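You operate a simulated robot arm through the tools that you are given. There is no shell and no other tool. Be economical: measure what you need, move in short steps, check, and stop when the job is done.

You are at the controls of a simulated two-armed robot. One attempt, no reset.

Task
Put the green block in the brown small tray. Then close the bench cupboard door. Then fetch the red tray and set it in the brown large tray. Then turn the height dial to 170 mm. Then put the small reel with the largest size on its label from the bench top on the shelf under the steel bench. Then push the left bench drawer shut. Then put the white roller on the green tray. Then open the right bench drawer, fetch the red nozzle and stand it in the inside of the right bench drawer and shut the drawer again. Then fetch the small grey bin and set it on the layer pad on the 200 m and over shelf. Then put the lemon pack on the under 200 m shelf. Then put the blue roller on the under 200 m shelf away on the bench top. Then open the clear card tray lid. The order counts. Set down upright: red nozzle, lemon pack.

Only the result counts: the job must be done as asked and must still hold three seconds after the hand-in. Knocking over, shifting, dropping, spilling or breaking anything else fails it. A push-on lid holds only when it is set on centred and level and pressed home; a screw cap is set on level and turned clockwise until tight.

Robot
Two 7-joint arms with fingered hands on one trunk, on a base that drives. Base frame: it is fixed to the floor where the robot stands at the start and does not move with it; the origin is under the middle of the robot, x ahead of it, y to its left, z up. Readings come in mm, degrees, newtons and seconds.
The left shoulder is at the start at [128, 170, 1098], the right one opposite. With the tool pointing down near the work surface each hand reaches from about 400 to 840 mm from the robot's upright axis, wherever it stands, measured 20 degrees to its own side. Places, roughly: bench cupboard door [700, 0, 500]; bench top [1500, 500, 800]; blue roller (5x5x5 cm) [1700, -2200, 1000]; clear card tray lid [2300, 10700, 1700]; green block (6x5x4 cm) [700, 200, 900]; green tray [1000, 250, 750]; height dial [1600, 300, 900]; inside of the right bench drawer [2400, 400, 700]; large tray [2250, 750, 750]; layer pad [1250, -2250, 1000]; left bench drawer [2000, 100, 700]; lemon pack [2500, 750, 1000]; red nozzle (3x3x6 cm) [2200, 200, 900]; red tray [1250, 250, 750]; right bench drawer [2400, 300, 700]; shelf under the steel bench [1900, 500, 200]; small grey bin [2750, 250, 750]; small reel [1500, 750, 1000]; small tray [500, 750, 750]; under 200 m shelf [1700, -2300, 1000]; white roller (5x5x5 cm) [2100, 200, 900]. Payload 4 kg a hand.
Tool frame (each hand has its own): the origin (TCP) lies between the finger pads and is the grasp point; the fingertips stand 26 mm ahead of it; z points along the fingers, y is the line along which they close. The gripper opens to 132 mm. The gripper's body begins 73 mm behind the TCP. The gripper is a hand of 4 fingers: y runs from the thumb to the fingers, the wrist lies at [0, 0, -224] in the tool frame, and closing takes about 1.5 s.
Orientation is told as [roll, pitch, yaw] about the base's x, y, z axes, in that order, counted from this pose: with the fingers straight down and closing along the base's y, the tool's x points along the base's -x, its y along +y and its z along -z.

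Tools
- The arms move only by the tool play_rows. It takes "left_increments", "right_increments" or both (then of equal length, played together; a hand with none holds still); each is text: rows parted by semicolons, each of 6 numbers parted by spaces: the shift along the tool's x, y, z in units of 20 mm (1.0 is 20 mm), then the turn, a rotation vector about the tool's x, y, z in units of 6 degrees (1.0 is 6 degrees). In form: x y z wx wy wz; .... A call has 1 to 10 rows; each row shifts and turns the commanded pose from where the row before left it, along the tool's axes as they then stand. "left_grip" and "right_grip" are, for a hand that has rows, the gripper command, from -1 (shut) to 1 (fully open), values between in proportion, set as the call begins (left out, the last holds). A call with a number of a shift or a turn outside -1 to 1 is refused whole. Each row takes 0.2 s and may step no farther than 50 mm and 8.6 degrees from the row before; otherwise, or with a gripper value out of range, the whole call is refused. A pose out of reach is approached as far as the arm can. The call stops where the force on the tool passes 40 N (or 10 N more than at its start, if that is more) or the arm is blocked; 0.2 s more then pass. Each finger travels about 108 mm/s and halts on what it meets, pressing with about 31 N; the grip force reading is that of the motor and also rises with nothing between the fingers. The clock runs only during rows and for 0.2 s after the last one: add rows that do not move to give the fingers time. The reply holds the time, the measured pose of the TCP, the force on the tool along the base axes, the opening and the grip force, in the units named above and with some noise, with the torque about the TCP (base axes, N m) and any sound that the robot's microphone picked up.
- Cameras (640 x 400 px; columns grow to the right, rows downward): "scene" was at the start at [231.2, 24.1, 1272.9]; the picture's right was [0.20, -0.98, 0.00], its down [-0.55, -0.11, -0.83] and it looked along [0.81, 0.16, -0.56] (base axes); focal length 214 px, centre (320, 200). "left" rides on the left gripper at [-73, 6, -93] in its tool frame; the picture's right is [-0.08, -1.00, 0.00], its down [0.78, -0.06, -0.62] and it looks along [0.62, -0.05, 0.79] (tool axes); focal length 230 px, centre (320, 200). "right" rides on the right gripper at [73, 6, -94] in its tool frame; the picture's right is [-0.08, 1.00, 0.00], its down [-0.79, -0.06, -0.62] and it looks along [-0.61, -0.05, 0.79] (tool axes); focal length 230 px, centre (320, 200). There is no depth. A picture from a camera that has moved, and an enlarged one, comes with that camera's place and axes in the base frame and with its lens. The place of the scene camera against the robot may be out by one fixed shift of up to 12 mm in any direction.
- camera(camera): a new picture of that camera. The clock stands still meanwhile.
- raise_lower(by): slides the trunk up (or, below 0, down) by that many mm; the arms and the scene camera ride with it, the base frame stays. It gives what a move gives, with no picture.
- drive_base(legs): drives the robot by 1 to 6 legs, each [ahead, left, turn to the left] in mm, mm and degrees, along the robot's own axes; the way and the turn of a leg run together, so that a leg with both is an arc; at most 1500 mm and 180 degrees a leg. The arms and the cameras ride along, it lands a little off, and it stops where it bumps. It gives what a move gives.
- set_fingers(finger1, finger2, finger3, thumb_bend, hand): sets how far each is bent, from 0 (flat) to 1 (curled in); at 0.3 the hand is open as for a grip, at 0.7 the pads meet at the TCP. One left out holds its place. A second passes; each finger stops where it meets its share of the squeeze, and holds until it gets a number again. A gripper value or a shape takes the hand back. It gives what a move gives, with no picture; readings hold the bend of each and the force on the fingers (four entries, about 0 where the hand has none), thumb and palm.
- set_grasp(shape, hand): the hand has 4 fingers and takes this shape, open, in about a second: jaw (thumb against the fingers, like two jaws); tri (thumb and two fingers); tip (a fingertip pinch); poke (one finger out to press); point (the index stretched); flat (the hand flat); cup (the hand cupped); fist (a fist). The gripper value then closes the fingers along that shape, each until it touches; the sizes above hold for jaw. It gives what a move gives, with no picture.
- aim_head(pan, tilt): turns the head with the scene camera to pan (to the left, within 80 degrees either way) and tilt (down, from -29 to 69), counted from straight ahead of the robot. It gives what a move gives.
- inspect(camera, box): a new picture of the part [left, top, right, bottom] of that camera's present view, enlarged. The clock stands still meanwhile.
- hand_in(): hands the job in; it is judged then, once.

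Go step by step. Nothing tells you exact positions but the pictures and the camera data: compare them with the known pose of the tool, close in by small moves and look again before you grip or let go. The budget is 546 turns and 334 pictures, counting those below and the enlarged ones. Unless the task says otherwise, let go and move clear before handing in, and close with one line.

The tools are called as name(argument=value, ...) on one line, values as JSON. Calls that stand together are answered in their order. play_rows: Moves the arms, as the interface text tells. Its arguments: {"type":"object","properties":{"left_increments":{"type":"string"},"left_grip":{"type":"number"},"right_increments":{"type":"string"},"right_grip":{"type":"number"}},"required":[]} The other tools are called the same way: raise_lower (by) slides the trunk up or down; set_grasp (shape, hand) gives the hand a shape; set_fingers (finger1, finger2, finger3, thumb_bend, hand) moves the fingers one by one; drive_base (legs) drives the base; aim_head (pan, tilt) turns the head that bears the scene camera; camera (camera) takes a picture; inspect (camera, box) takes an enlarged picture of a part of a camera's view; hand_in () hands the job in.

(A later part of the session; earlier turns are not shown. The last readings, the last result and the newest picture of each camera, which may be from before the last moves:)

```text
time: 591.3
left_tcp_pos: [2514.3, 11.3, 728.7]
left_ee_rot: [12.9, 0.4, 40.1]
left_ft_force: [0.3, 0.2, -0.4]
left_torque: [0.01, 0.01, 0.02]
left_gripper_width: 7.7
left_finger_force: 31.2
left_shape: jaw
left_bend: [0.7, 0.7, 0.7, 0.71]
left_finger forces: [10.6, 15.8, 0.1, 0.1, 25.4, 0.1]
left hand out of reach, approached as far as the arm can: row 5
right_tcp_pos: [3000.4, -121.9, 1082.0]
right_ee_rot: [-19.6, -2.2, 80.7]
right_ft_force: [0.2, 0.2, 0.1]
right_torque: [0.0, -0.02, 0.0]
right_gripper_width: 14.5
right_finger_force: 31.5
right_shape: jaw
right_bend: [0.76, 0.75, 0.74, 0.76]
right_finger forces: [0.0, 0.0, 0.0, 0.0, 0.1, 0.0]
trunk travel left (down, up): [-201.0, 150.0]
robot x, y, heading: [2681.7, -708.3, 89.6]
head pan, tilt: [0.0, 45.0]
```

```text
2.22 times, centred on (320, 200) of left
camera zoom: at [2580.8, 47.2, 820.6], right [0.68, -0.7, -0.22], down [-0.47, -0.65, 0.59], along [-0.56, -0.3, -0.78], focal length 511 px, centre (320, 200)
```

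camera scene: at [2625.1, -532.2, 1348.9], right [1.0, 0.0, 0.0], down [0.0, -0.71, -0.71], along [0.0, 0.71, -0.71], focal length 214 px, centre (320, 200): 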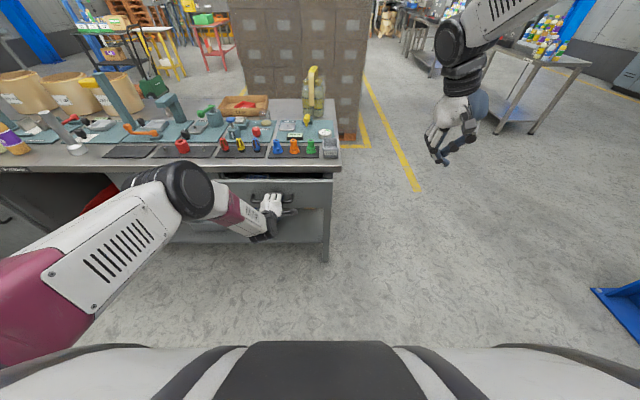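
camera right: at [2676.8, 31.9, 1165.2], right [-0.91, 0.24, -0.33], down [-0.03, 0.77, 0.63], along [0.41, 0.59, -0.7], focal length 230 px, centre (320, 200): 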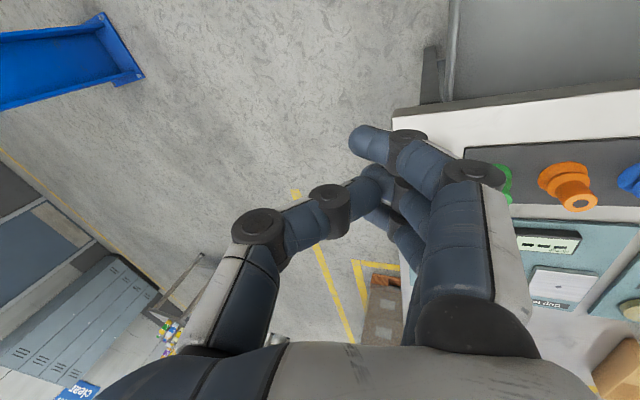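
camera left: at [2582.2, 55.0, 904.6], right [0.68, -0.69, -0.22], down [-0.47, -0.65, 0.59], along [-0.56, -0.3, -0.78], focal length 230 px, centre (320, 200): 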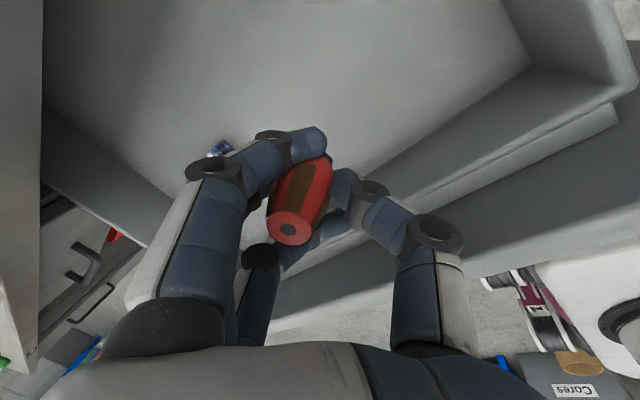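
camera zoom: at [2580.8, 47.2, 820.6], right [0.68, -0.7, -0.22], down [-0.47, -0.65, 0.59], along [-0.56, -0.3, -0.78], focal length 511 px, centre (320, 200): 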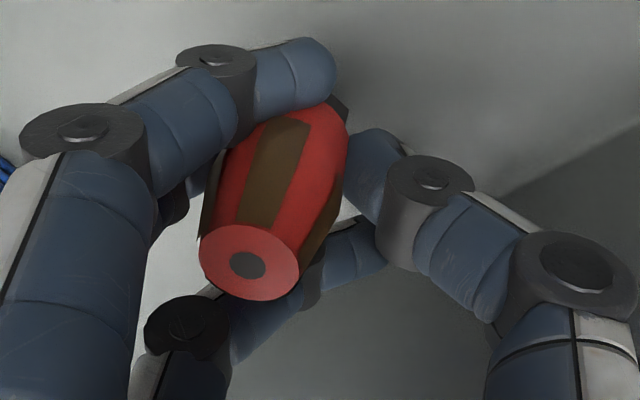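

I'll use the trunk for the last millimetres, which keeps the hand's attitude.

raise_lower(by=-10)

raise_lower(by=-7)

inspect(camera="left", box=[220, 110, 420, 290])

```text
time: 591.9
left_tcp_pos: [2514.7, 11.8, 719.0]
left_ee_rot: [13.0, 0.2, 40.0]
left_ft_force: [0.1, 0.5, -1.3]
left_torque: [-0.02, -0.02, 0.03]
left_gripper_width: 8.0
left_finger_force: 31.4
left_shape: jaw
left_bend: [0.7, 0.7, 0.7, 0.71]
left_finger forces: [10.6, 15.8, 0.0, 0.0, 25.2, 0.0]
right_tcp_pos: [2999.9, -122.5, 1073.8]
right_ee_rot: [-19.6, -2.4, 80.6]
right_ft_force: [0.4, -0.9, 0.3]
right_torque: [0.03, -0.02, 0.0]
right_gripper_width: 14.7
right_finger_force: 31.1
right_shape: jaw
right_bend: [0.76, 0.75, 0.74, 0.76]
right_finger forces: [0.0, 0.1, 0.0, 0.0, 0.0, 0.0]
trunk travel left (down, up): [-191.0, 160.0]
robot x, y, heading: [2687.3, -710.7, 89.7]
head pan, tilt: [0.0, 45.0]
```

```text
time: 592.5
left_tcp_pos: [2513.3, 11.5, 710.9]
left_ee_rot: [12.9, 0.2, 40.0]
left_ft_force: [0.3, 1.0, 0.2]
left_torque: [-0.01, 0.02, 0.02]
left_gripper_width: 8.3
left_finger_force: 31.3
left_shape: jaw
left_bend: [0.71, 0.7, 0.7, 0.72]
left_finger forces: [12.3, 16.0, 0.0, 0.0, 27.3, 0.0]
right_tcp_pos: [3000.3, -121.4, 1065.9]
right_ee_rot: [-19.7, -2.3, 80.6]
right_ft_force: [1.5, -0.4, -0.3]
right_torque: [0.01, 0.0, 0.01]
right_gripper_width: 14.7
right_finger_force: 30.9
right_shape: jaw
right_bend: [0.76, 0.75, 0.74, 0.76]
right_finger forces: [0.0, 0.0, 0.0, 0.0, 0.0, 0.0]
trunk travel left (down, up): [-184.0, 167.0]
robot x, y, heading: [2682.3, -709.5, 89.6]
head pan, tilt: [0.0, 45.0]
```

```text
2.22 times, centred on (320, 200) of left
camera zoom: at [2581.1, 47.8, 803.3], right [0.68, -0.7, -0.22], down [-0.47, -0.65, 0.59], along [-0.56, -0.3, -0.77], focal length 511 px, centre (320, 200)
```

zoom: 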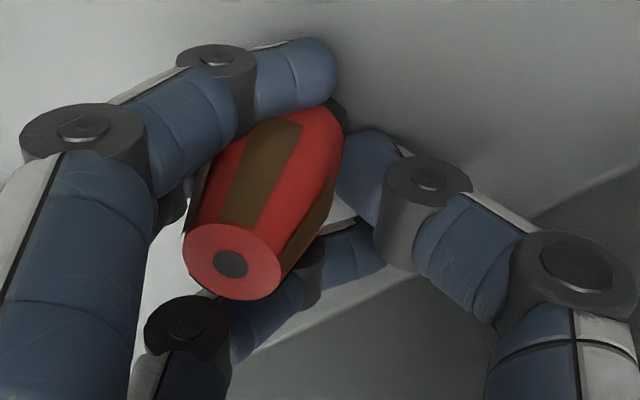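

The base just touched the drawer floor, with about a 6° lean left. I'll correct it and open slowly.

play_rows(left_increments="0 0 -0.05 -0.8 0 0;0 0 0 0 0 0")

play_rows(left_increments="0 0 0 0 0 0;0 0 0 0 0 0", left_grip=-0.6)

inspect(camera="left", box=[220, 110, 420, 290])

```text
time: 593.1
left_tcp_pos: [2514.9, 11.2, 711.2]
left_ee_rot: [17.6, 0.2, 40.1]
left_ft_force: [-0.4, 0.3, -1.2]
left_torque: [0.01, 0.02, 0.03]
left_gripper_width: 8.5
left_finger_force: 30.4
left_shape: jaw
left_bend: [0.71, 0.7, 0.7, 0.72]
left_finger forces: [12.2, 16.1, 0.0, 0.0, 26.5, 0.0]
right_tcp_pos: [3000.1, -120.9, 1065.6]
right_ee_rot: [-19.8, -2.3, 80.6]
right_ft_force: [-0.2, -0.7, -0.9]
right_torque: [-0.02, 0.01, 0.01]
right_gripper_width: 14.7
right_finger_force: 30.9
right_shape: jaw
right_bend: [0.76, 0.75, 0.74, 0.76]
right_finger forces: [0.0, 0.0, 0.0, 0.0, 0.1, 0.0]
trunk travel left (down, up): [-184.0, 167.0]
robot x, y, heading: [2681.9, -710.2, 89.6]
head pan, tilt: [0.0, 45.0]
```

```text
time: 593.7
left_tcp_pos: [2514.1, 13.2, 714.8]
left_ee_rot: [17.8, 0.2, 40.1]
left_ft_force: [-1.8, 0.4, 7.1]
left_torque: [-0.08, -0.01, 0.01]
left_gripper_width: 25.4
left_finger_force: 0.1
left_shape: jaw
left_bend: [0.73, 0.72, 0.73, 0.72]
left_finger forces: [0.0, 1.2, 0.0, 0.1, 8.1, 0.0]
right_tcp_pos: [3000.1, -122.6, 1065.9]
right_ee_rot: [-19.5, -2.4, 80.6]
right_ft_force: [0.3, -0.1, 0.3]
right_torque: [0.01, 0.0, -0.03]
right_gripper_width: 14.8
right_finger_force: 30.9
right_shape: jaw
right_bend: [0.76, 0.75, 0.74, 0.76]
right_finger forces: [0.0, 0.0, 0.0, 0.1, 0.0, 0.1]
trunk travel left (down, up): [-184.0, 167.0]
robot x, y, heading: [2682.4, -708.3, 89.4]
head pan, tilt: [0.0, 45.0]
```

```text
2.22 times, centred on (320, 200) of left
camera zoom: at [2585.9, 42.4, 804.8], right [0.67, -0.68, -0.3], down [-0.44, -0.69, 0.57], along [-0.6, -0.25, -0.76], focal length 511 px, centre (320, 200)
```

zoom: 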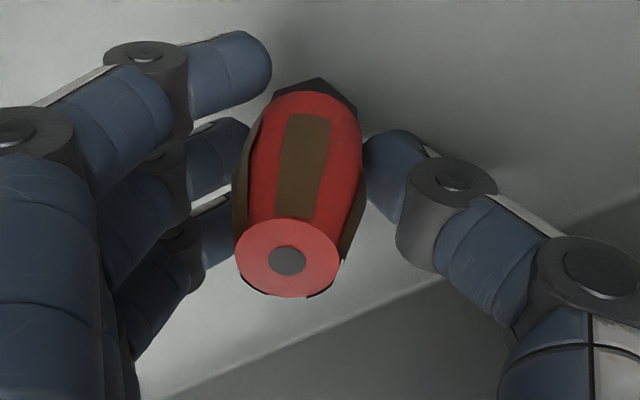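

play_rows(left_increments="0 0 0 0 0 0;0 0 0 0 0 0", left_grip=-0.4)

inspect(camera="left", box=[220, 110, 420, 290])

```text
time: 594.3
left_tcp_pos: [2515.1, 12.6, 713.9]
left_ee_rot: [17.6, 0.2, 40.1]
left_ft_force: [-4.6, 0.4, 10.8]
left_torque: [-0.19, -0.01, -0.01]
left_gripper_width: 35.6
left_finger_force: 0.1
left_shape: jaw
left_bend: [0.73, 0.73, 0.73, 0.73]
left_finger forces: [0.0, 0.2, 0.0, 0.0, 11.6, 0.0]
right_tcp_pos: [3001.0, -122.9, 1066.1]
right_ee_rot: [-19.5, -2.4, 80.6]
right_ft_force: [-0.3, 0.8, -0.1]
right_torque: [-0.03, 0.0, 0.03]
right_gripper_width: 14.7
right_finger_force: 30.9
right_shape: jaw
right_bend: [0.76, 0.75, 0.74, 0.76]
right_finger forces: [0.0, 0.0, 0.0, 0.1, 0.1, 0.0]
trunk travel left (down, up): [-184.0, 167.0]
robot x, y, heading: [2683.3, -711.6, 89.8]
head pan, tilt: [0.0, 45.0]
```

```text
2.22 times, centred on (320, 200) of left
camera zoom: at [2585.8, 42.0, 804.5], right [0.67, -0.68, -0.3], down [-0.44, -0.69, 0.57], along [-0.6, -0.25, -0.76], focal length 511 px, centre (320, 200)
```

zoom: 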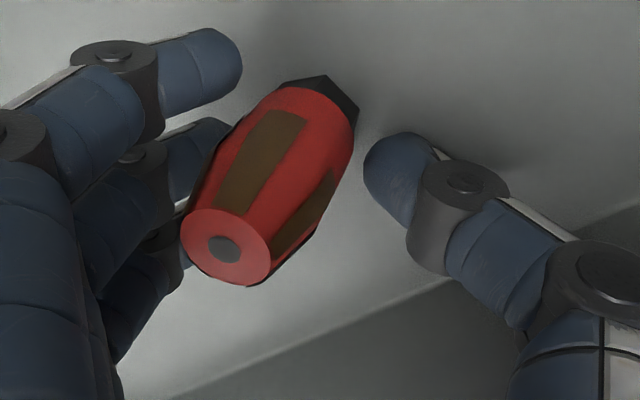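

The nozzle stands upright and free. I'll open wider and rise straight up with the trunk.

play_rows(left_increments="0 0 0 0 0 0;0 0 0 0 0 0;0 0 0 0 0 0", left_grip=0)

raise_lower(by=90)

camera(camera="left")

```text
time: 595.1
left_tcp_pos: [2513.6, 12.3, 715.0]
left_ee_rot: [17.8, 0.2, 40.0]
left_ft_force: [-6.0, 0.5, 20.8]
left_torque: [-0.33, -0.08, -0.11]
left_gripper_width: 54.3
left_finger_force: 0.1
left_shape: jaw
left_bend: [0.73, 0.73, 0.73, 0.76]
left_finger forces: [0.0, 0.0, 0.0, 0.0, 19.8, 0.1]
right_tcp_pos: [2999.7, -123.4, 1066.8]
right_ee_rot: [-19.6, -2.4, 80.5]
right_ft_force: [0.0, 0.3, 1.6]
right_torque: [0.0, 0.0, -0.01]
right_gripper_width: 14.7
right_finger_force: 30.8
right_shape: jaw
right_bend: [0.76, 0.75, 0.74, 0.76]
right_finger forces: [0.1, 0.0, 0.0, 0.1, 0.0, 0.1]
trunk travel left (down, up): [-184.0, 167.0]
robot x, y, heading: [2685.8, -707.6, 89.5]
head pan, tilt: [0.0, 45.0]
```

```text
time: 596.3
left_tcp_pos: [2514.2, 20.0, 835.3]
left_ee_rot: [19.7, -1.5, 40.0]
left_ft_force: [-0.5, 0.1, -0.1]
left_torque: [0.01, 0.0, -0.01]
left_gripper_width: 65.2
left_finger_force: 0.0
left_shape: jaw
left_bend: [0.73, 0.73, 0.73, 0.7]
left_finger forces: [0.0, 0.1, 0.0, 0.0, 0.0, 0.1]
right_tcp_pos: [3000.4, -120.5, 1154.3]
right_ee_rot: [-19.7, -2.2, 80.6]
right_ft_force: [0.3, 0.8, -0.1]
right_torque: [-0.01, -0.01, 0.0]
right_gripper_width: 14.7
right_finger_force: 30.9
right_shape: jaw
right_bend: [0.76, 0.75, 0.74, 0.76]
right_finger forces: [0.0, 0.0, 0.0, 0.0, 0.0, 0.0]
trunk travel left (down, up): [-274.0, 77.0]
robot x, y, heading: [2685.5, -713.0, 89.5]
head pan, tilt: [0.0, 45.0]
```

```text
97 pictures are left
camera left: at [2586.2, 46.7, 927.8], right [0.67, -0.66, -0.33], down [-0.44, -0.72, 0.54], along [-0.6, -0.21, -0.77], focal length 230 px, centre (320, 200)
```

left: 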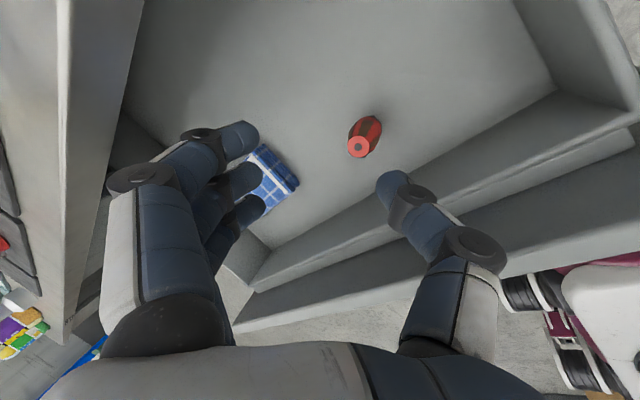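

The nozzle is standing upright in the drawer. I'll raise the hand out, back off, and form a fist to close the drawer gently.

play_rows(left_increments="0 0.3 -0.95 0 0 0;0 0.3 -0.95 0 0 0;0 0.3 -0.95 0 0 0;0 0.3 -0.95 0 0 0;0 0.3 -0.95 0 0 0;0 0.3 -0.95 0 0 0")

drive_base(legs=[[-320, 60, 0]])

set_grasp(hand="left", shape="fist")

play_rows(left_increments="0 0 0 0 0 1;0 0 0 0 0 1;0 0 0 0 0 1;0 0 0 0 0 1;0 0 0 0 0 1;0 0 0 0 0 1;0 0 0 0 0 0.7;0 0 0 -1 0 0;0 0 0 -1 0 0;0 0 0 -1 0 0")

play_rows(left_increments="0 0 0 -1 0 0;0 0 0 -1 0 0;0 0 0 -1 0 0;0 0 0 -1 0 0;0 0 0 -0.7 0 0;0 -0.91 0.41 0 0 0;0 -0.91 0.41 0 0 0;0 -0.91 0.41 0 0 0;0 -0.91 0.41 0 0 0;0 -0.91 0.41 0 0 0")

camera(camera="scene")

```text
time: 597.7
left_tcp_pos: [2514.9, 15.3, 954.7]
left_ee_rot: [19.8, -1.4, 40.1]
left_ft_force: [0.1, 0.3, 0.6]
left_torque: [-0.01, 0.03, 0.03]
left_gripper_width: 65.1
left_finger_force: 0.1
left_shape: jaw
left_bend: [0.73, 0.73, 0.73, 0.7]
left_finger forces: [0.0, 0.1, 0.1, 0.0, 0.1, 0.0]
right_tcp_pos: [3000.4, -123.3, 1155.3]
right_ee_rot: [-19.6, -2.4, 80.6]
right_ft_force: [1.2, -0.6, 0.2]
right_torque: [0.0, -0.03, -0.01]
right_gripper_width: 14.8
right_finger_force: 31.2
right_shape: jaw
right_bend: [0.76, 0.75, 0.74, 0.76]
right_finger forces: [0.0, 0.0, 0.0, 0.0, 0.1, 0.1]
trunk travel left (down, up): [-274.0, 77.0]
robot x, y, heading: [2678.9, -709.9, 89.6]
head pan, tilt: [0.0, 45.0]
```

```text
time: 599.9
left_tcp_pos: [2454.6, -303.5, 955.9]
left_ee_rot: [19.9, -1.6, 40.0]
left_ft_force: [0.4, 1.1, -0.7]
left_torque: [0.02, 0.0, -0.01]
left_gripper_width: 65.2
left_finger_force: 0.0
left_shape: jaw
left_bend: [0.73, 0.73, 0.73, 0.7]
left_finger forces: [0.1, 0.0, 0.0, 0.1, 0.0, 0.0]
right_tcp_pos: [2940.2, -440.3, 1157.1]
right_ee_rot: [-19.7, -2.3, 80.6]
right_ft_force: [-0.2, -0.6, -1.4]
right_torque: [0.02, -0.02, -0.01]
right_gripper_width: 14.6
right_finger_force: 30.9
right_shape: jaw
right_bend: [0.76, 0.75, 0.74, 0.76]
right_finger forces: [0.1, 0.0, 0.0, 0.1, 0.0, 0.0]
trunk travel left (down, up): [-274.0, 77.0]
robot x, y, heading: [2620.7, -1025.8, 89.7]
head pan, tilt: [0.0, 45.0]
```

```text
time: 600.8
left_tcp_pos: [2453.9, -300.8, 954.6]
left_ee_rot: [19.8, -1.5, 40.0]
left_ft_force: [0.2, -0.2, 0.1]
left_torque: [0.01, 0.0, 0.0]
left_gripper_width: 0.0
left_finger_force: 0.1
left_shape: fist
left_bend: [1.0, 1.0, 1.0, 0.54]
left_finger forces: [0.0, 0.0, 0.0, 0.0, 0.0, 0.0]
right_tcp_pos: [2938.8, -439.7, 1156.6]
right_ee_rot: [-19.7, -2.4, 80.6]
right_ft_force: [0.1, 0.9, -0.3]
right_torque: [0.0, 0.01, 0.0]
right_gripper_width: 14.7
right_finger_force: 30.8
right_shape: jaw
right_bend: [0.76, 0.75, 0.74, 0.76]
right_finger forces: [0.0, 0.0, 0.0, 0.0, 0.0, 0.0]
trunk travel left (down, up): [-274.0, 77.0]
robot x, y, heading: [2625.2, -1027.8, 89.6]
head pan, tilt: [0.0, 45.0]
```

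```text
time: 603.2
left_tcp_pos: [2414.4, -296.8, 959.1]
left_ee_rot: [34.5, 9.8, 5.8]
left_ft_force: [-0.2, 1.0, 0.3]
left_torque: [0.01, 0.02, 0.0]
left_gripper_width: 0.0
left_finger_force: 0.0
left_shape: fist
left_bend: [1.0, 1.0, 1.0, 0.54]
left_finger forces: [0.0, 0.1, 0.0, 0.0, 0.1, 0.0]
right_tcp_pos: [2939.7, -439.3, 1155.8]
right_ee_rot: [-19.6, -2.3, 80.7]
right_ft_force: [0.2, -0.1, -1.2]
right_torque: [0.01, 0.02, 0.02]
right_gripper_width: 14.8
right_finger_force: 31.1
right_shape: jaw
right_bend: [0.76, 0.75, 0.74, 0.76]
right_finger forces: [0.1, 0.1, 0.0, 0.0, 0.0, 0.0]
trunk travel left (down, up): [-274.0, 77.0]
robot x, y, heading: [2624.1, -1028.1, 89.8]
head pan, tilt: [0.0, 45.0]
stopped in row 10 (left hand): the arm was blocked; the commanded pose is now the measured one
```

```text
time: 605.4
left_tcp_pos: [2402.8, -304.7, 859.7]
left_ee_rot: [62.7, 10.0, 5.3]
left_ft_force: [-0.9, 0.2, 0.4]
left_torque: [-0.01, -0.02, 0.03]
left_gripper_width: 0.1
left_finger_force: 0.1
left_shape: fist
left_bend: [1.0, 1.0, 1.0, 0.54]
left_finger forces: [0.1, 0.1, 0.1, 0.0, 0.1, 0.0]
right_tcp_pos: [2938.4, -440.3, 1156.8]
right_ee_rot: [-19.7, -2.2, 80.6]
right_ft_force: [-0.5, 0.0, -0.2]
right_torque: [-0.01, 0.0, -0.01]
right_gripper_width: 14.5
right_finger_force: 30.8
right_shape: jaw
right_bend: [0.76, 0.75, 0.74, 0.76]
right_finger forces: [0.1, 0.0, 0.0, 0.0, 0.0, 0.0]
trunk travel left (down, up): [-274.0, 77.0]
robot x, y, heading: [2625.8, -1024.9, 89.6]
head pan, tilt: [0.0, 45.0]
```

```text
96 pictures are left
camera scene: at [2615.1, -894.4, 1423.9], right [1.0, -0.01, 0.0], down [0.0, -0.71, -0.71], along [0.0, 0.71, -0.71], focal length 214 px, centre (320, 200)
```

scene: 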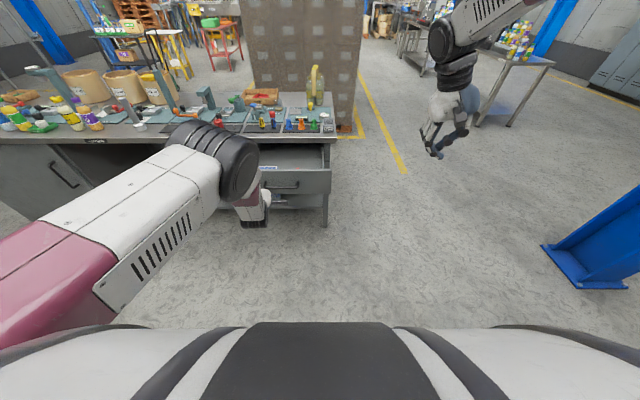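

play_rows(left_increments="0 -0.91 0.41 0 0 0;0 -0.91 0.41 0 0 0;0 -0.91 0.41 0 0 0")

drive_base(legs=[[130, -40, 0]])

play_rows(left_increments="0 0.12 0.27 0 0 0;0 0.12 0.27 0 0 0;0 0.12 0.27 0 0 0;0 0.12 0.27 0 0 0;0 0.12 0.27 0 0 0;0 0.12 0.27 0 0 0;0 0.12 0.27 0 0 0;0 0.12 0.27 0 0 0;0 0.12 0.27 0 0 0;0 0.12 0.27 0 0 0")

inspect(camera="scene", box=[200, 110, 360, 230])

```text
time: 606.2
left_tcp_pos: [2391.4, -306.5, 801.1]
left_ee_rot: [62.8, 9.9, 5.3]
left_ft_force: [-0.7, 0.4, -0.4]
left_torque: [-0.02, 0.03, 0.01]
left_gripper_width: 0.0
left_finger_force: 0.1
left_shape: fist
left_bend: [1.0, 1.0, 1.0, 0.54]
left_finger forces: [0.1, 0.1, 0.1, 0.0, 0.0, 0.1]
right_tcp_pos: [2938.1, -439.8, 1155.5]
right_ee_rot: [-19.8, -2.3, 80.6]
right_ft_force: [-0.4, 0.1, 0.3]
right_torque: [-0.04, -0.02, -0.03]
right_gripper_width: 14.9
right_finger_force: 30.5
right_shape: jaw
right_bend: [0.76, 0.75, 0.74, 0.76]
right_finger forces: [0.1, 0.0, 0.0, 0.1, 0.0, 0.0]
trunk travel left (down, up): [-274.0, 77.0]
robot x, y, heading: [2620.3, -1025.6, 89.6]
head pan, tilt: [0.0, 45.0]
```

```text
time: 607.5
left_tcp_pos: [2432.4, -179.1, 801.1]
left_ee_rot: [62.7, 9.9, 5.3]
left_ft_force: [0.7, -0.1, 0.0]
left_torque: [0.0, 0.02, -0.05]
left_gripper_width: 0.0
left_finger_force: 0.1
left_shape: fist
left_bend: [1.0, 1.0, 0.99, 0.54]
left_finger forces: [0.0, 0.0, 0.1, 0.0, 0.0, 0.0]
right_tcp_pos: [2980.4, -310.3, 1154.4]
right_ee_rot: [-19.6, -2.1, 80.5]
right_ft_force: [0.5, 0.8, 0.1]
right_torque: [0.02, -0.01, -0.01]
right_gripper_width: 14.9
right_finger_force: 30.9
right_shape: jaw
right_bend: [0.76, 0.75, 0.74, 0.76]
right_finger forces: [0.0, 0.0, 0.1, 0.0, 0.0, 0.0]
trunk travel left (down, up): [-274.0, 77.0]
robot x, y, heading: [2664.0, -897.4, 89.8]
head pan, tilt: [0.0, 45.0]
```

```text
time: 609.7
left_tcp_pos: [2426.0, -121.8, 798.4]
left_ee_rot: [62.7, 9.9, 5.3]
left_ft_force: [-0.4, 0.1, 0.5]
left_torque: [0.02, 0.0, 0.0]
left_gripper_width: 0.0
left_finger_force: 0.2
left_shape: fist
left_bend: [0.98, 1.0, 0.99, 0.54]
left_finger forces: [0.0, 0.0, 0.0, 0.1, 0.0, 0.0]
right_tcp_pos: [2979.1, -311.1, 1155.3]
right_ee_rot: [-19.5, -2.3, 80.5]
right_ft_force: [0.6, 0.5, -0.2]
right_torque: [0.02, 0.01, 0.02]
right_gripper_width: 14.8
right_finger_force: 31.6
right_shape: jaw
right_bend: [0.76, 0.75, 0.74, 0.76]
right_finger forces: [0.0, 0.0, 0.0, 0.0, 0.1, 0.0]
trunk travel left (down, up): [-274.0, 77.0]
robot x, y, heading: [2665.9, -897.4, 89.8]
head pan, tilt: [0.0, 45.0]
```

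```text
3.33 times, centred on (280, 170) of scene
camera zoom: at [2655.9, -766.0, 1424.0], right [1.0, -0.01, 0.0], down [0.0, -0.71, -0.71], along [0.0, 0.71, -0.71], focal length 715 px, centre (453, 300)
```

zoom: 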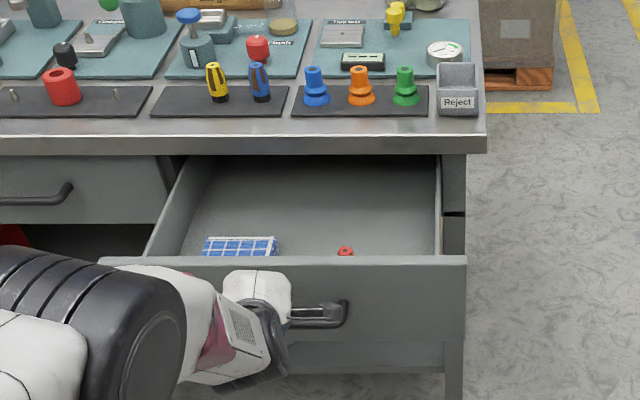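

The nozzle is standing behind the drawer front. I'll continue slowly into contact.

play_rows(left_increments="0 0.1 0.24 0 0 0;0 0.1 0.24 0 0 0;0 0.1 0.24 0 0 0;0 0.1 0.24 0 0 0;0 0.1 0.24 0 0 0;0 0.1 0.24 0 0 0;0 0.1 0.24 0 0 0;0 0.1 0.24 0 0 0;0 0.1 0.24 0 0 0;0 0.1 0.24 0 0 0")

inspect(camera="scene", box=[200, 110, 360, 230])

```text
time: 611.9
left_tcp_pos: [2422.5, -95.8, 797.9]
left_ee_rot: [62.8, 10.0, 5.3]
left_ft_force: [0.0, -0.6, 0.2]
left_torque: [0.0, 0.0, -0.03]
left_gripper_width: 0.1
left_finger_force: 0.1
left_shape: fist
left_bend: [0.98, 1.0, 0.98, 0.54]
left_finger forces: [0.0, 0.1, 0.0, 0.1, 0.5, 0.1]
left hand out of reach, approached as far as the arm can: row 6, 7, 8, 9, 10
right_tcp_pos: [2979.7, -311.1, 1155.8]
right_ee_rot: [-19.6, -2.3, 80.5]
right_ft_force: [-0.4, -0.4, -1.1]
right_torque: [-0.01, 0.02, 0.01]
right_gripper_width: 14.9
right_finger_force: 30.6
right_shape: jaw
right_bend: [0.76, 0.75, 0.74, 0.76]
right_finger forces: [0.0, 0.0, 0.0, 0.0, 0.1, 0.0]
trunk travel left (down, up): [-274.0, 77.0]
robot x, y, heading: [2660.2, -898.4, 89.7]
head pan, tilt: [0.0, 45.0]
```

```text
3.33 times, centred on (280, 170) of scene
camera zoom: at [2656.0, -766.1, 1424.0], right [1.0, -0.01, 0.0], down [0.0, -0.71, -0.71], along [0.0, 0.71, -0.71], focal length 715 px, centre (453, 300)
```

zoom: 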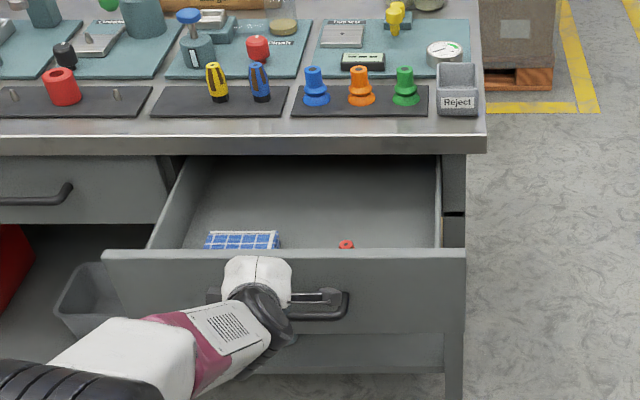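

In contact with the drawer. I'll drive it in smoothly.

drive_base(legs=[[110, 0, 0]])

inspect(camera="scene", box=[200, 110, 360, 230])

```text
time: 613.1
left_tcp_pos: [2425.8, 13.4, 796.1]
left_ee_rot: [62.7, 9.9, 5.2]
left_ft_force: [0.9, 0.1, -0.4]
left_torque: [0.04, 0.04, 0.02]
left_gripper_width: 0.0
left_finger_force: 0.0
left_shape: fist
left_bend: [0.98, 1.0, 0.98, 0.54]
left_finger forces: [0.0, 0.1, 0.2, 0.0, 0.1, 0.0]
right_tcp_pos: [2980.9, -202.1, 1155.4]
right_ee_rot: [-19.6, -2.1, 80.4]
right_ft_force: [-0.3, 0.2, 0.3]
right_torque: [-0.02, -0.05, 0.0]
right_gripper_width: 14.5
right_finger_force: 30.9
right_shape: jaw
right_bend: [0.76, 0.75, 0.74, 0.76]
right_finger forces: [0.1, 0.0, 0.0, 0.0, 0.0, 0.0]
trunk travel left (down, up): [-274.0, 77.0]
robot x, y, heading: [2662.2, -788.3, 89.7]
head pan, tilt: [0.0, 45.0]
```

```text
3.33 times, centred on (280, 170) of scene
camera zoom: at [2656.9, -656.5, 1423.8], right [1.0, -0.01, 0.0], down [-0.01, -0.71, -0.71], along [0.01, 0.71, -0.71], focal length 715 px, centre (453, 300)
```

zoom: 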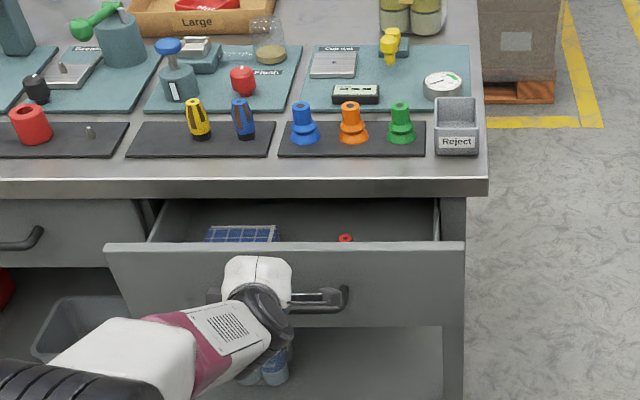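

play_rows(left_increments="0 -0.3 0.1 0 0 0;0 -0.3 0.1 0 0 0")

drive_base(legs=[[90, 0, 0]])

drive_base(legs=[[25, 0, 0]])

inspect(camera="scene", box=[200, 130, 360, 250])

```text
time: 613.7
left_tcp_pos: [2418.7, 11.8, 795.9]
left_ee_rot: [62.7, 9.8, 5.2]
left_ft_force: [-0.4, 0.1, 0.0]
left_torque: [0.0, 0.03, -0.02]
left_gripper_width: 0.1
left_finger_force: 0.1
left_shape: fist
left_bend: [0.98, 1.0, 0.98, 0.54]
left_finger forces: [0.0, 0.0, 0.0, 0.0, 0.0, 0.1]
left hand out of reach, approached as far as the arm can: row 1, 2
right_tcp_pos: [2980.2, -203.0, 1155.7]
right_ee_rot: [-19.6, -2.3, 80.4]
right_ft_force: [0.0, 0.5, 0.1]
right_torque: [-0.03, -0.02, -0.01]
right_gripper_width: 14.4
right_finger_force: 31.1
right_shape: jaw
right_bend: [0.76, 0.75, 0.74, 0.76]
right_finger forces: [0.0, 0.0, 0.0, 0.1, 0.0, 0.1]
trunk travel left (down, up): [-274.0, 77.0]
robot x, y, heading: [2664.6, -790.4, 89.7]
head pan, tilt: [0.0, 45.0]
```

```text
time: 614.8
left_tcp_pos: [2421.1, 101.5, 794.2]
left_ee_rot: [62.7, 9.9, 5.2]
left_ft_force: [-0.3, 0.0, -0.2]
left_torque: [-0.01, -0.01, 0.0]
left_gripper_width: 0.0
left_finger_force: 0.2
left_shape: fist
left_bend: [0.98, 1.0, 0.98, 0.54]
left_finger forces: [0.0, 0.1, 0.1, 0.1, 0.0, 0.1]
right_tcp_pos: [2980.8, -112.2, 1155.9]
right_ee_rot: [-19.6, -2.2, 80.7]
right_ft_force: [-0.4, 0.1, -0.7]
right_torque: [-0.02, 0.0, -0.02]
right_gripper_width: 14.7
right_finger_force: 31.0
right_shape: jaw
right_bend: [0.76, 0.75, 0.74, 0.76]
right_finger forces: [0.1, 0.1, 0.0, 0.0, 0.0, 0.0]
trunk travel left (down, up): [-274.0, 77.0]
robot x, y, heading: [2663.9, -702.2, 89.5]
head pan, tilt: [0.0, 45.0]
```

```text
time: 615.6
left_tcp_pos: [2421.1, 125.5, 795.6]
left_ee_rot: [62.7, 9.9, 5.2]
left_ft_force: [-0.3, -0.1, -0.6]
left_torque: [0.01, -0.04, 0.03]
left_gripper_width: 0.1
left_finger_force: 0.0
left_shape: fist
left_bend: [0.98, 1.0, 0.98, 0.54]
left_finger forces: [0.0, 0.1, 0.0, 0.0, 0.0, 0.0]
right_tcp_pos: [2982.4, -88.5, 1155.9]
right_ee_rot: [-19.5, -2.2, 80.4]
right_ft_force: [0.4, 0.0, 0.3]
right_torque: [-0.02, 0.0, -0.04]
right_gripper_width: 15.0
right_finger_force: 30.7
right_shape: jaw
right_bend: [0.76, 0.75, 0.74, 0.76]
right_finger forces: [0.0, 0.1, 0.0, 0.0, 0.0, 0.1]
trunk travel left (down, up): [-274.0, 77.0]
robot x, y, heading: [2665.0, -677.9, 89.6]
head pan, tilt: [0.0, 45.0]
```

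```text
3.33 times, centred on (280, 190) of scene
camera zoom: at [2657.8, -542.4, 1423.9], right [1.0, -0.01, 0.0], down [-0.01, -0.71, -0.71], along [0.01, 0.71, -0.71], focal length 715 px, centre (453, 233)
```

zoom: 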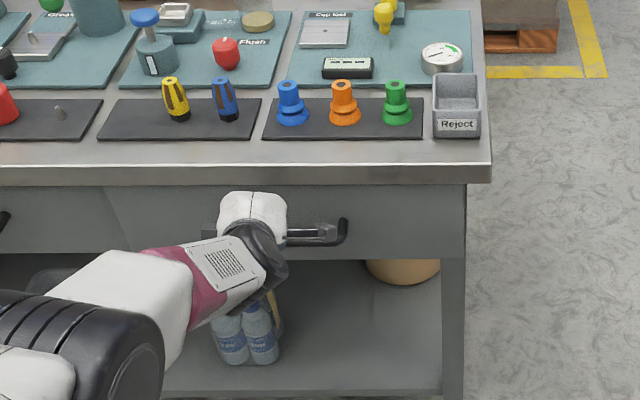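

drive_base(legs=[[14, 0, 0]])

drive_base(legs=[[14, 0, 0]])

inspect(camera="scene", box=[200, 130, 360, 250])

```text
time: 616.4
left_tcp_pos: [2420.8, 139.8, 795.7]
left_ee_rot: [62.6, 9.9, 5.2]
left_ft_force: [0.0, 0.0, 0.3]
left_torque: [-0.02, 0.02, 0.02]
left_gripper_width: 0.1
left_finger_force: 0.1
left_shape: fist
left_bend: [0.98, 1.0, 0.98, 0.54]
left_finger forces: [0.1, 0.1, 0.0, 0.1, 0.0, 0.1]
right_tcp_pos: [2982.2, -75.3, 1156.0]
right_ee_rot: [-19.7, -2.3, 80.5]
right_ft_force: [0.0, -0.8, 0.2]
right_torque: [-0.01, -0.02, 0.01]
right_gripper_width: 14.8
right_finger_force: 30.8
right_shape: jaw
right_bend: [0.76, 0.75, 0.74, 0.76]
right_finger forces: [0.1, 0.1, 0.1, 0.0, 0.1, 0.1]
trunk travel left (down, up): [-274.0, 77.0]
robot x, y, heading: [2661.3, -666.1, 89.7]
head pan, tilt: [0.0, 45.0]
```

```text
time: 617.1
left_tcp_pos: [2421.5, 153.8, 795.1]
left_ee_rot: [62.6, 10.0, 5.2]
left_ft_force: [-1.3, -0.4, -0.1]
left_torque: [-0.01, -0.02, 0.03]
left_gripper_width: 0.2
left_finger_force: 0.0
left_shape: fist
left_bend: [0.98, 1.0, 0.98, 0.54]
left_finger forces: [0.0, 0.0, 0.1, 0.0, 0.1, 0.0]
right_tcp_pos: [2982.2, -61.6, 1156.5]
right_ee_rot: [-19.6, -2.3, 80.5]
right_ft_force: [-0.7, 0.7, -0.1]
right_torque: [0.02, 0.0, 0.02]
right_gripper_width: 14.9
right_finger_force: 31.0
right_shape: jaw
right_bend: [0.76, 0.75, 0.74, 0.76]
right_finger forces: [0.1, 0.0, 0.0, 0.1, 0.0, 0.0]
trunk travel left (down, up): [-274.0, 77.0]
robot x, y, heading: [2664.9, -650.5, 89.7]
head pan, tilt: [0.0, 45.0]
```

```text
3.33 times, centred on (280, 190) of scene
camera zoom: at [2658.0, -515.8, 1424.0], right [1.0, -0.01, 0.0], down [-0.01, -0.71, -0.71], along [0.01, 0.71, -0.71], focal length 715 px, centre (453, 233)
```

zoom: 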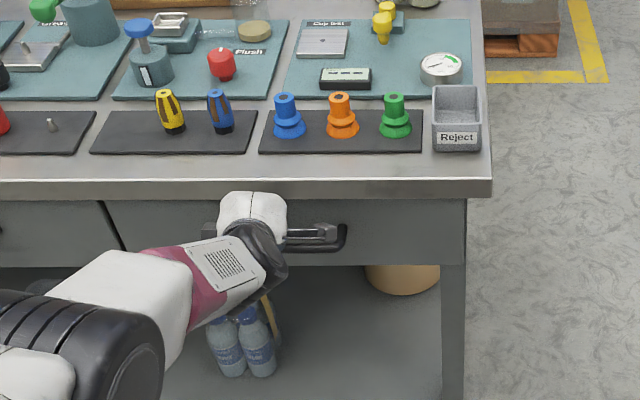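

drive_base(legs=[[10, 0, 0]])

drive_base(legs=[[8, 0, 0]])

```text
time: 617.9
left_tcp_pos: [2420.0, 160.2, 794.5]
left_ee_rot: [62.6, 9.8, 5.2]
left_ft_force: [0.0, -22.8, -0.5]
left_torque: [-0.19, -0.01, -0.05]
left_gripper_width: 0.1
left_finger_force: 0.0
left_shape: fist
left_bend: [0.98, 1.0, 0.98, 0.56]
left_finger forces: [0.0, 0.1, 0.1, 0.0, 22.9, 0.0]
right_tcp_pos: [2982.6, -52.5, 1156.8]
right_ee_rot: [-19.6, -2.4, 80.6]
right_ft_force: [-0.6, 1.0, -0.3]
right_torque: [-0.01, -0.01, -0.04]
right_gripper_width: 14.5
right_finger_force: 31.2
right_shape: jaw
right_bend: [0.76, 0.75, 0.74, 0.76]
right_finger forces: [0.0, 0.0, 0.0, 0.1, 0.1, 0.0]
trunk travel left (down, up): [-274.0, 77.0]
robot x, y, heading: [2663.2, -637.6, 89.6]
head pan, tilt: [0.0, 45.0]
```

```text
time: 619.1
left_tcp_pos: [2418.9, 162.0, 786.1]
left_ee_rot: [61.7, 9.9, 5.2]
left_ft_force: [0.7, -15.7, 3.7]
left_torque: [0.0, 0.0, -0.09]
left_gripper_width: 0.2
left_finger_force: 0.0
left_shape: fist
left_bend: [0.98, 1.0, 0.98, 0.6]
left_finger forces: [0.0, 0.0, 0.1, 0.0, 15.4, 0.1]
right_tcp_pos: [2981.1, -45.8, 1156.4]
right_ee_rot: [-19.6, -2.3, 80.5]
right_ft_force: [0.4, 0.5, 0.8]
right_torque: [0.0, 0.0, 0.03]
right_gripper_width: 14.8
right_finger_force: 31.3
right_shape: jaw
right_bend: [0.76, 0.75, 0.74, 0.76]
right_finger forces: [0.1, 0.0, 0.0, 0.1, 0.0, 0.0]
trunk travel left (down, up): [-274.0, 77.0]
robot x, y, heading: [2665.1, -632.1, 89.3]
head pan, tilt: [0.0, 45.0]
stopped in leg 1: the force on the tool passed its limit at 45 N (the readings are from after the stop); the commanded pose is now the measured one
```

The drawer is shut, so task 8 is done. Next is the small grey "Reject" bin at about (2672, 250). I'll back off and straighten the left hand.

drive_base(legs=[[-220, 0, 0]])

play_rows(left_increments="0 0.9 -0.4 0 0 0;0 0.9 -0.4 0 0 0;0 0.9 -0.4 0 0 0;0 0.9 -0.4 0 0 0;0 0.9 -0.4 1 0 0;0 0.9 -0.4 1 0 0;0 0.8 -0.5 1 0 0;0 0.8 -0.6 1 0 0;0 0.7 -0.6 1 0 0;0 0.6 -0.7 1 0 0")

play_rows(left_increments="0 0.3 -0.7 1 0 0;0 0 -0.7 1 0 0;0 0 0 1 0 0;0 0 0 1 0.8 0;0 0 0 0.4 0.8 0;0 0 0 0 0 0.8")

set_grasp(hand="left", shape="jaw")

```text
time: 620.8
left_tcp_pos: [2418.7, -54.2, 788.2]
left_ee_rot: [61.8, 9.8, 5.0]
left_ft_force: [0.2, 0.1, 1.0]
left_torque: [0.02, -0.02, 0.04]
left_gripper_width: 0.2
left_finger_force: 0.1
left_shape: fist
left_bend: [0.98, 1.0, 0.98, 0.54]
left_finger forces: [0.0, 0.0, 0.1, 0.0, 0.0, 0.1]
right_tcp_pos: [2979.4, -264.8, 1156.2]
right_ee_rot: [-19.6, -2.4, 80.4]
right_ft_force: [-0.3, 1.0, 0.2]
right_torque: [0.0, 0.04, 0.0]
right_gripper_width: 14.7
right_finger_force: 31.4
right_shape: jaw
right_bend: [0.76, 0.75, 0.74, 0.76]
right_finger forces: [0.1, 0.0, 0.0, 0.1, 0.0, 0.0]
trunk travel left (down, up): [-274.0, 77.0]
robot x, y, heading: [2661.4, -851.9, 89.3]
head pan, tilt: [0.0, 45.0]
```

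```text
time: 623.0
left_tcp_pos: [2445.4, -54.6, 974.4]
left_ee_rot: [25.8, 9.9, 5.0]
left_ft_force: [0.7, 0.2, 0.5]
left_torque: [0.0, 0.02, -0.02]
left_gripper_width: 0.0
left_finger_force: 0.0
left_shape: fist
left_bend: [0.98, 1.0, 0.98, 0.54]
left_finger forces: [0.1, 0.0, 0.0, 0.0, 0.1, 0.0]
left hand out of reach, approached as far as the arm can: row 10
right_tcp_pos: [2982.4, -264.1, 1155.6]
right_ee_rot: [-19.5, -2.3, 80.4]
right_ft_force: [-0.2, -0.2, -0.6]
right_torque: [0.0, 0.04, -0.02]
right_gripper_width: 14.6
right_finger_force: 31.5
right_shape: jaw
right_bend: [0.76, 0.75, 0.74, 0.76]
right_finger forces: [0.0, 0.0, 0.0, 0.0, 0.0, 0.0]
trunk travel left (down, up): [-274.0, 77.0]
robot x, y, heading: [2660.5, -849.7, 89.8]
head pan, tilt: [0.0, 45.0]
```

```text
time: 624.4
left_tcp_pos: [2408.8, -146.9, 1008.1]
left_ee_rot: [-2.2, 19.3, 0.5]
left_ft_force: [-0.2, -0.3, -0.8]
left_torque: [0.0, 0.02, -0.01]
left_gripper_width: 0.0
left_finger_force: 0.0
left_shape: fist
left_bend: [0.98, 1.0, 0.98, 0.54]
left_finger forces: [0.1, 0.0, 0.0, 0.1, 0.0, 0.1]
left hand out of reach, approached as far as the arm can: row 1, 2, 3, 4, 5
right_tcp_pos: [2980.3, -263.3, 1155.0]
right_ee_rot: [-19.7, -2.2, 80.5]
right_ft_force: [-0.8, 0.5, 0.6]
right_torque: [0.01, 0.0, 0.03]
right_gripper_width: 14.5
right_finger_force: 31.0
right_shape: jaw
right_bend: [0.76, 0.75, 0.74, 0.76]
right_finger forces: [0.0, 0.0, 0.0, 0.0, 0.0, 0.0]
trunk travel left (down, up): [-274.0, 77.0]
robot x, y, heading: [2662.8, -851.4, 89.6]
head pan, tilt: [0.0, 45.0]
```

```text
time: 625.3
left_tcp_pos: [2409.3, -146.9, 1008.5]
left_ee_rot: [-2.2, 19.3, 0.4]
left_ft_force: [0.3, -0.5, 0.6]
left_torque: [0.0, -0.01, 0.04]
left_gripper_width: 131.8
left_finger_force: 0.1
left_shape: jaw
left_bend: [0.3, 0.3, 0.3, 0.3]
left_finger forces: [0.1, 0.0, 0.0, 0.0, 0.1, 0.0]
right_tcp_pos: [2980.2, -263.8, 1154.8]
right_ee_rot: [-19.7, -2.3, 80.5]
right_ft_force: [-0.1, 0.3, -0.1]
right_torque: [-0.02, 0.0, -0.01]
right_gripper_width: 14.5
right_finger_force: 30.9
right_shape: jaw
right_bend: [0.76, 0.75, 0.74, 0.76]
right_finger forces: [0.0, 0.0, 0.1, 0.0, 0.0, 0.0]
trunk travel left (down, up): [-274.0, 77.0]
robot x, y, heading: [2662.0, -852.9, 89.4]
head pan, tilt: [0.0, 45.0]
```

play_rows(left_increments="0 0 0 -0.37 -0.8 0;0 0 0 0 -0.8 0;0 0 0 0 -0.8 0;0 0 0 0 -0.8 0")

drive_base(legs=[[0, -263, 0], [375, 0, 0]])

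camera(camera="left")

```text
time: 626.3
left_tcp_pos: [2407.3, -146.1, 1007.0]
left_ee_rot: [0.0, 0.0, 0.6]
left_ft_force: [-0.2, -0.4, 0.0]
left_torque: [-0.01, -0.04, 0.01]
left_gripper_width: 131.8
left_finger_force: 0.1
left_shape: jaw
left_bend: [0.3, 0.3, 0.3, 0.3]
left_finger forces: [0.0, 0.1, 0.0, 0.0, 0.0, 0.1]
right_tcp_pos: [2979.1, -263.3, 1156.3]
right_ee_rot: [-19.7, -2.3, 80.5]
right_ft_force: [-1.3, 0.6, 0.0]
right_torque: [0.02, -0.01, 0.02]
right_gripper_width: 14.8
right_finger_force: 30.7
right_shape: jaw
right_bend: [0.76, 0.75, 0.74, 0.76]
right_finger forces: [0.0, 0.1, 0.0, 0.0, 0.1, 0.1]
trunk travel left (down, up): [-274.0, 77.0]
robot x, y, heading: [2666.2, -851.7, 89.6]
head pan, tilt: [0.0, 45.0]
```

```text
time: 631.1
left_tcp_pos: [2674.9, 227.6, 1006.2]
left_ee_rot: [0.0, 0.1, 0.4]
left_ft_force: [0.0, -0.4, -0.3]
left_torque: [-0.01, 0.01, -0.01]
left_gripper_width: 131.9
left_finger_force: 0.1
left_shape: jaw
left_bend: [0.3, 0.3, 0.3, 0.3]
left_finger forces: [0.0, 0.0, 0.0, 0.0, 0.0, 0.0]
right_tcp_pos: [3245.9, 107.1, 1155.8]
right_ee_rot: [-19.7, -2.2, 80.4]
right_ft_force: [-0.8, 0.6, -0.9]
right_torque: [-0.02, 0.0, -0.02]
right_gripper_width: 14.7
right_finger_force: 31.0
right_shape: jaw
right_bend: [0.76, 0.75, 0.74, 0.76]
right_finger forces: [0.1, 0.1, 0.0, 0.0, 0.0, 0.0]
trunk travel left (down, up): [-274.0, 77.0]
robot x, y, heading: [2926.5, -482.6, 89.4]
head pan, tilt: [0.0, 45.0]
```

```text
90 pictures are left
camera left: at [2749.2, 233.5, 1101.4], right [0.08, -1.0, 0.0], down [-0.78, -0.07, 0.62], along [-0.62, -0.05, -0.79], focal length 230 px, centre (320, 200)
```

left: 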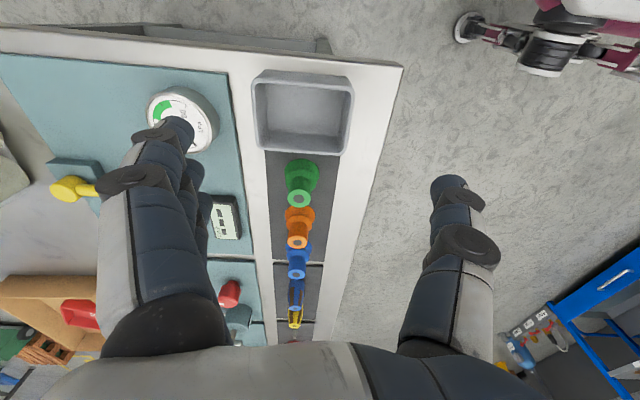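

The bin is 65 × 86 mm at (2683, 243), with room front and back. I'll centre, set the opening to about 105 mm and descend to grip it front-to-back.

drive_base(legs=[[15, -9, 0]])

play_rows(left_increments="0 0 0.9 0 0 0;0 0 0.9 0 0 0;0 0 0.9 0 0 0;0 0 0.7 0 0 0", left_grip=0.62)

camera(camera="left")

```text
time: 631.9
left_tcp_pos: [2684.0, 242.1, 1008.7]
left_ee_rot: [0.1, 0.2, 0.4]
left_ft_force: [0.0, -0.5, 0.4]
left_torque: [0.0, 0.01, 0.0]
left_gripper_width: 132.1
left_finger_force: 0.0
left_shape: jaw
left_bend: [0.3, 0.3, 0.3, 0.3]
left_finger forces: [0.0, 0.0, 0.0, 0.0, 0.1, 0.0]
right_tcp_pos: [3255.8, 123.9, 1156.6]
right_ee_rot: [-19.7, -2.3, 80.3]
right_ft_force: [0.7, 0.0, 0.8]
right_torque: [-0.01, -0.02, -0.01]
right_gripper_width: 14.6
right_finger_force: 30.8
right_shape: jaw
right_bend: [0.76, 0.75, 0.74, 0.76]
right_finger forces: [0.0, 0.0, 0.1, 0.1, 0.0, 0.1]
trunk travel left (down, up): [-274.0, 77.0]
robot x, y, heading: [2935.7, -464.2, 89.5]
head pan, tilt: [0.0, 45.0]
```

```text
time: 632.9
left_tcp_pos: [2684.2, 243.0, 939.3]
left_ee_rot: [0.1, 0.0, 0.4]
left_ft_force: [0.6, -0.1, 0.4]
left_torque: [-0.02, -0.02, 0.02]
left_gripper_width: 107.2
left_finger_force: 0.1
left_shape: jaw
left_bend: [0.58, 0.58, 0.58, 0.54]
left_finger forces: [0.1, 0.0, 0.0, 0.0, 0.1, 0.0]
right_tcp_pos: [3254.1, 122.5, 1156.1]
right_ee_rot: [-19.7, -2.3, 80.3]
right_ft_force: [0.7, 0.1, -0.1]
right_torque: [-0.02, 0.02, 0.0]
right_gripper_width: 14.7
right_finger_force: 30.9
right_shape: jaw
right_bend: [0.76, 0.75, 0.74, 0.76]
right_finger forces: [0.0, 0.0, 0.0, 0.0, 0.0, 0.0]
trunk travel left (down, up): [-274.0, 77.0]
robot x, y, heading: [2934.8, -467.6, 89.3]
head pan, tilt: [0.0, 45.0]
```

```text
89 pictures are left
camera left: at [2757.7, 248.2, 1033.5], right [0.08, -1.0, 0.0], down [-0.78, -0.07, 0.62], along [-0.62, -0.05, -0.79], focal length 230 px, centre (320, 200)
```

left: 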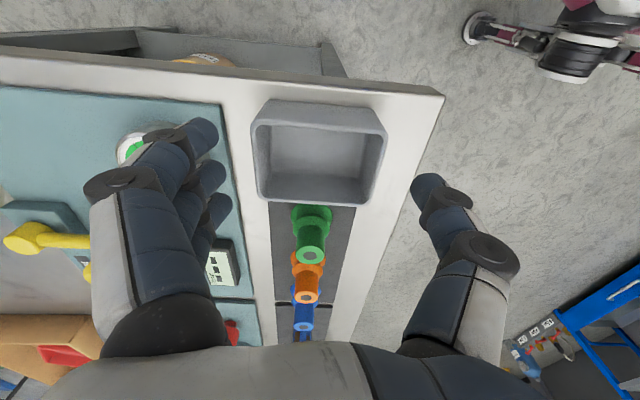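

play_rows(left_increments="-0.2 0 0.8 0 0 0;0 0 0.8 0 0 0;0 0 0.8 0 0 0;0 0 0.2 0 0 0")

play_rows(left_increments="0 0 0 0 0 0;0 0 0 0 0 0;0 0 0 0 0 0;0 0 0 0 0 0;0 0 0 0 0 0", left_grip=-0.3)

camera(camera="left")

```text
time: 633.9
left_tcp_pos: [2687.4, 236.9, 888.6]
left_ee_rot: [0.0, 0.2, 0.5]
left_ft_force: [-0.4, -0.1, 0.3]
left_torque: [0.02, 0.01, -0.01]
left_gripper_width: 107.0
left_finger_force: 0.1
left_shape: jaw
left_bend: [0.58, 0.58, 0.58, 0.54]
left_finger forces: [0.0, 0.0, 0.0, 0.0, 0.0, 0.0]
left hand out of reach, approached as far as the arm can: row 3
right_tcp_pos: [3255.0, 122.8, 1156.1]
right_ee_rot: [-19.6, -2.3, 80.4]
right_ft_force: [1.1, -0.3, 0.0]
right_torque: [0.01, 0.05, 0.04]
right_gripper_width: 14.8
right_finger_force: 30.7
right_shape: jaw
right_bend: [0.76, 0.75, 0.74, 0.76]
right_finger forces: [0.0, 0.1, 0.0, 0.0, 0.0, 0.0]
trunk travel left (down, up): [-274.0, 77.0]
robot x, y, heading: [2938.4, -460.7, 89.3]
head pan, tilt: [0.0, 45.0]
```

```text
time: 635.1
left_tcp_pos: [2688.6, 237.1, 888.5]
left_ee_rot: [0.0, 0.2, 0.4]
left_ft_force: [-0.8, 0.1, 1.8]
left_torque: [0.04, 0.02, -0.01]
left_gripper_width: 80.1
left_finger_force: 30.9
left_shape: jaw
left_bend: [0.72, 0.7, 0.7, 0.71]
left_finger forces: [7.8, 10.4, 10.2, 0.1, 28.4, 0.0]
right_tcp_pos: [3254.4, 123.1, 1155.7]
right_ee_rot: [-19.7, -2.3, 80.3]
right_ft_force: [-0.2, 0.1, -0.4]
right_torque: [-0.02, -0.02, -0.05]
right_gripper_width: 14.4
right_finger_force: 30.7
right_shape: jaw
right_bend: [0.76, 0.75, 0.74, 0.76]
right_finger forces: [0.0, 0.0, 0.1, 0.0, 0.0, 0.1]
trunk travel left (down, up): [-274.0, 77.0]
robot x, y, heading: [2933.7, -467.7, 89.3]
head pan, tilt: [0.0, 45.0]
```

```text
88 pictures are left
camera left: at [2761.6, 243.9, 982.2], right [0.08, -1.0, 0.0], down [-0.78, -0.07, 0.62], along [-0.62, -0.05, -0.79], focal length 230 px, centre (320, 200)
```

left: 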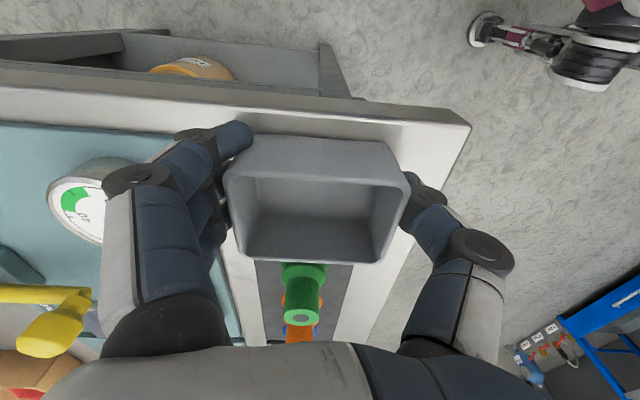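

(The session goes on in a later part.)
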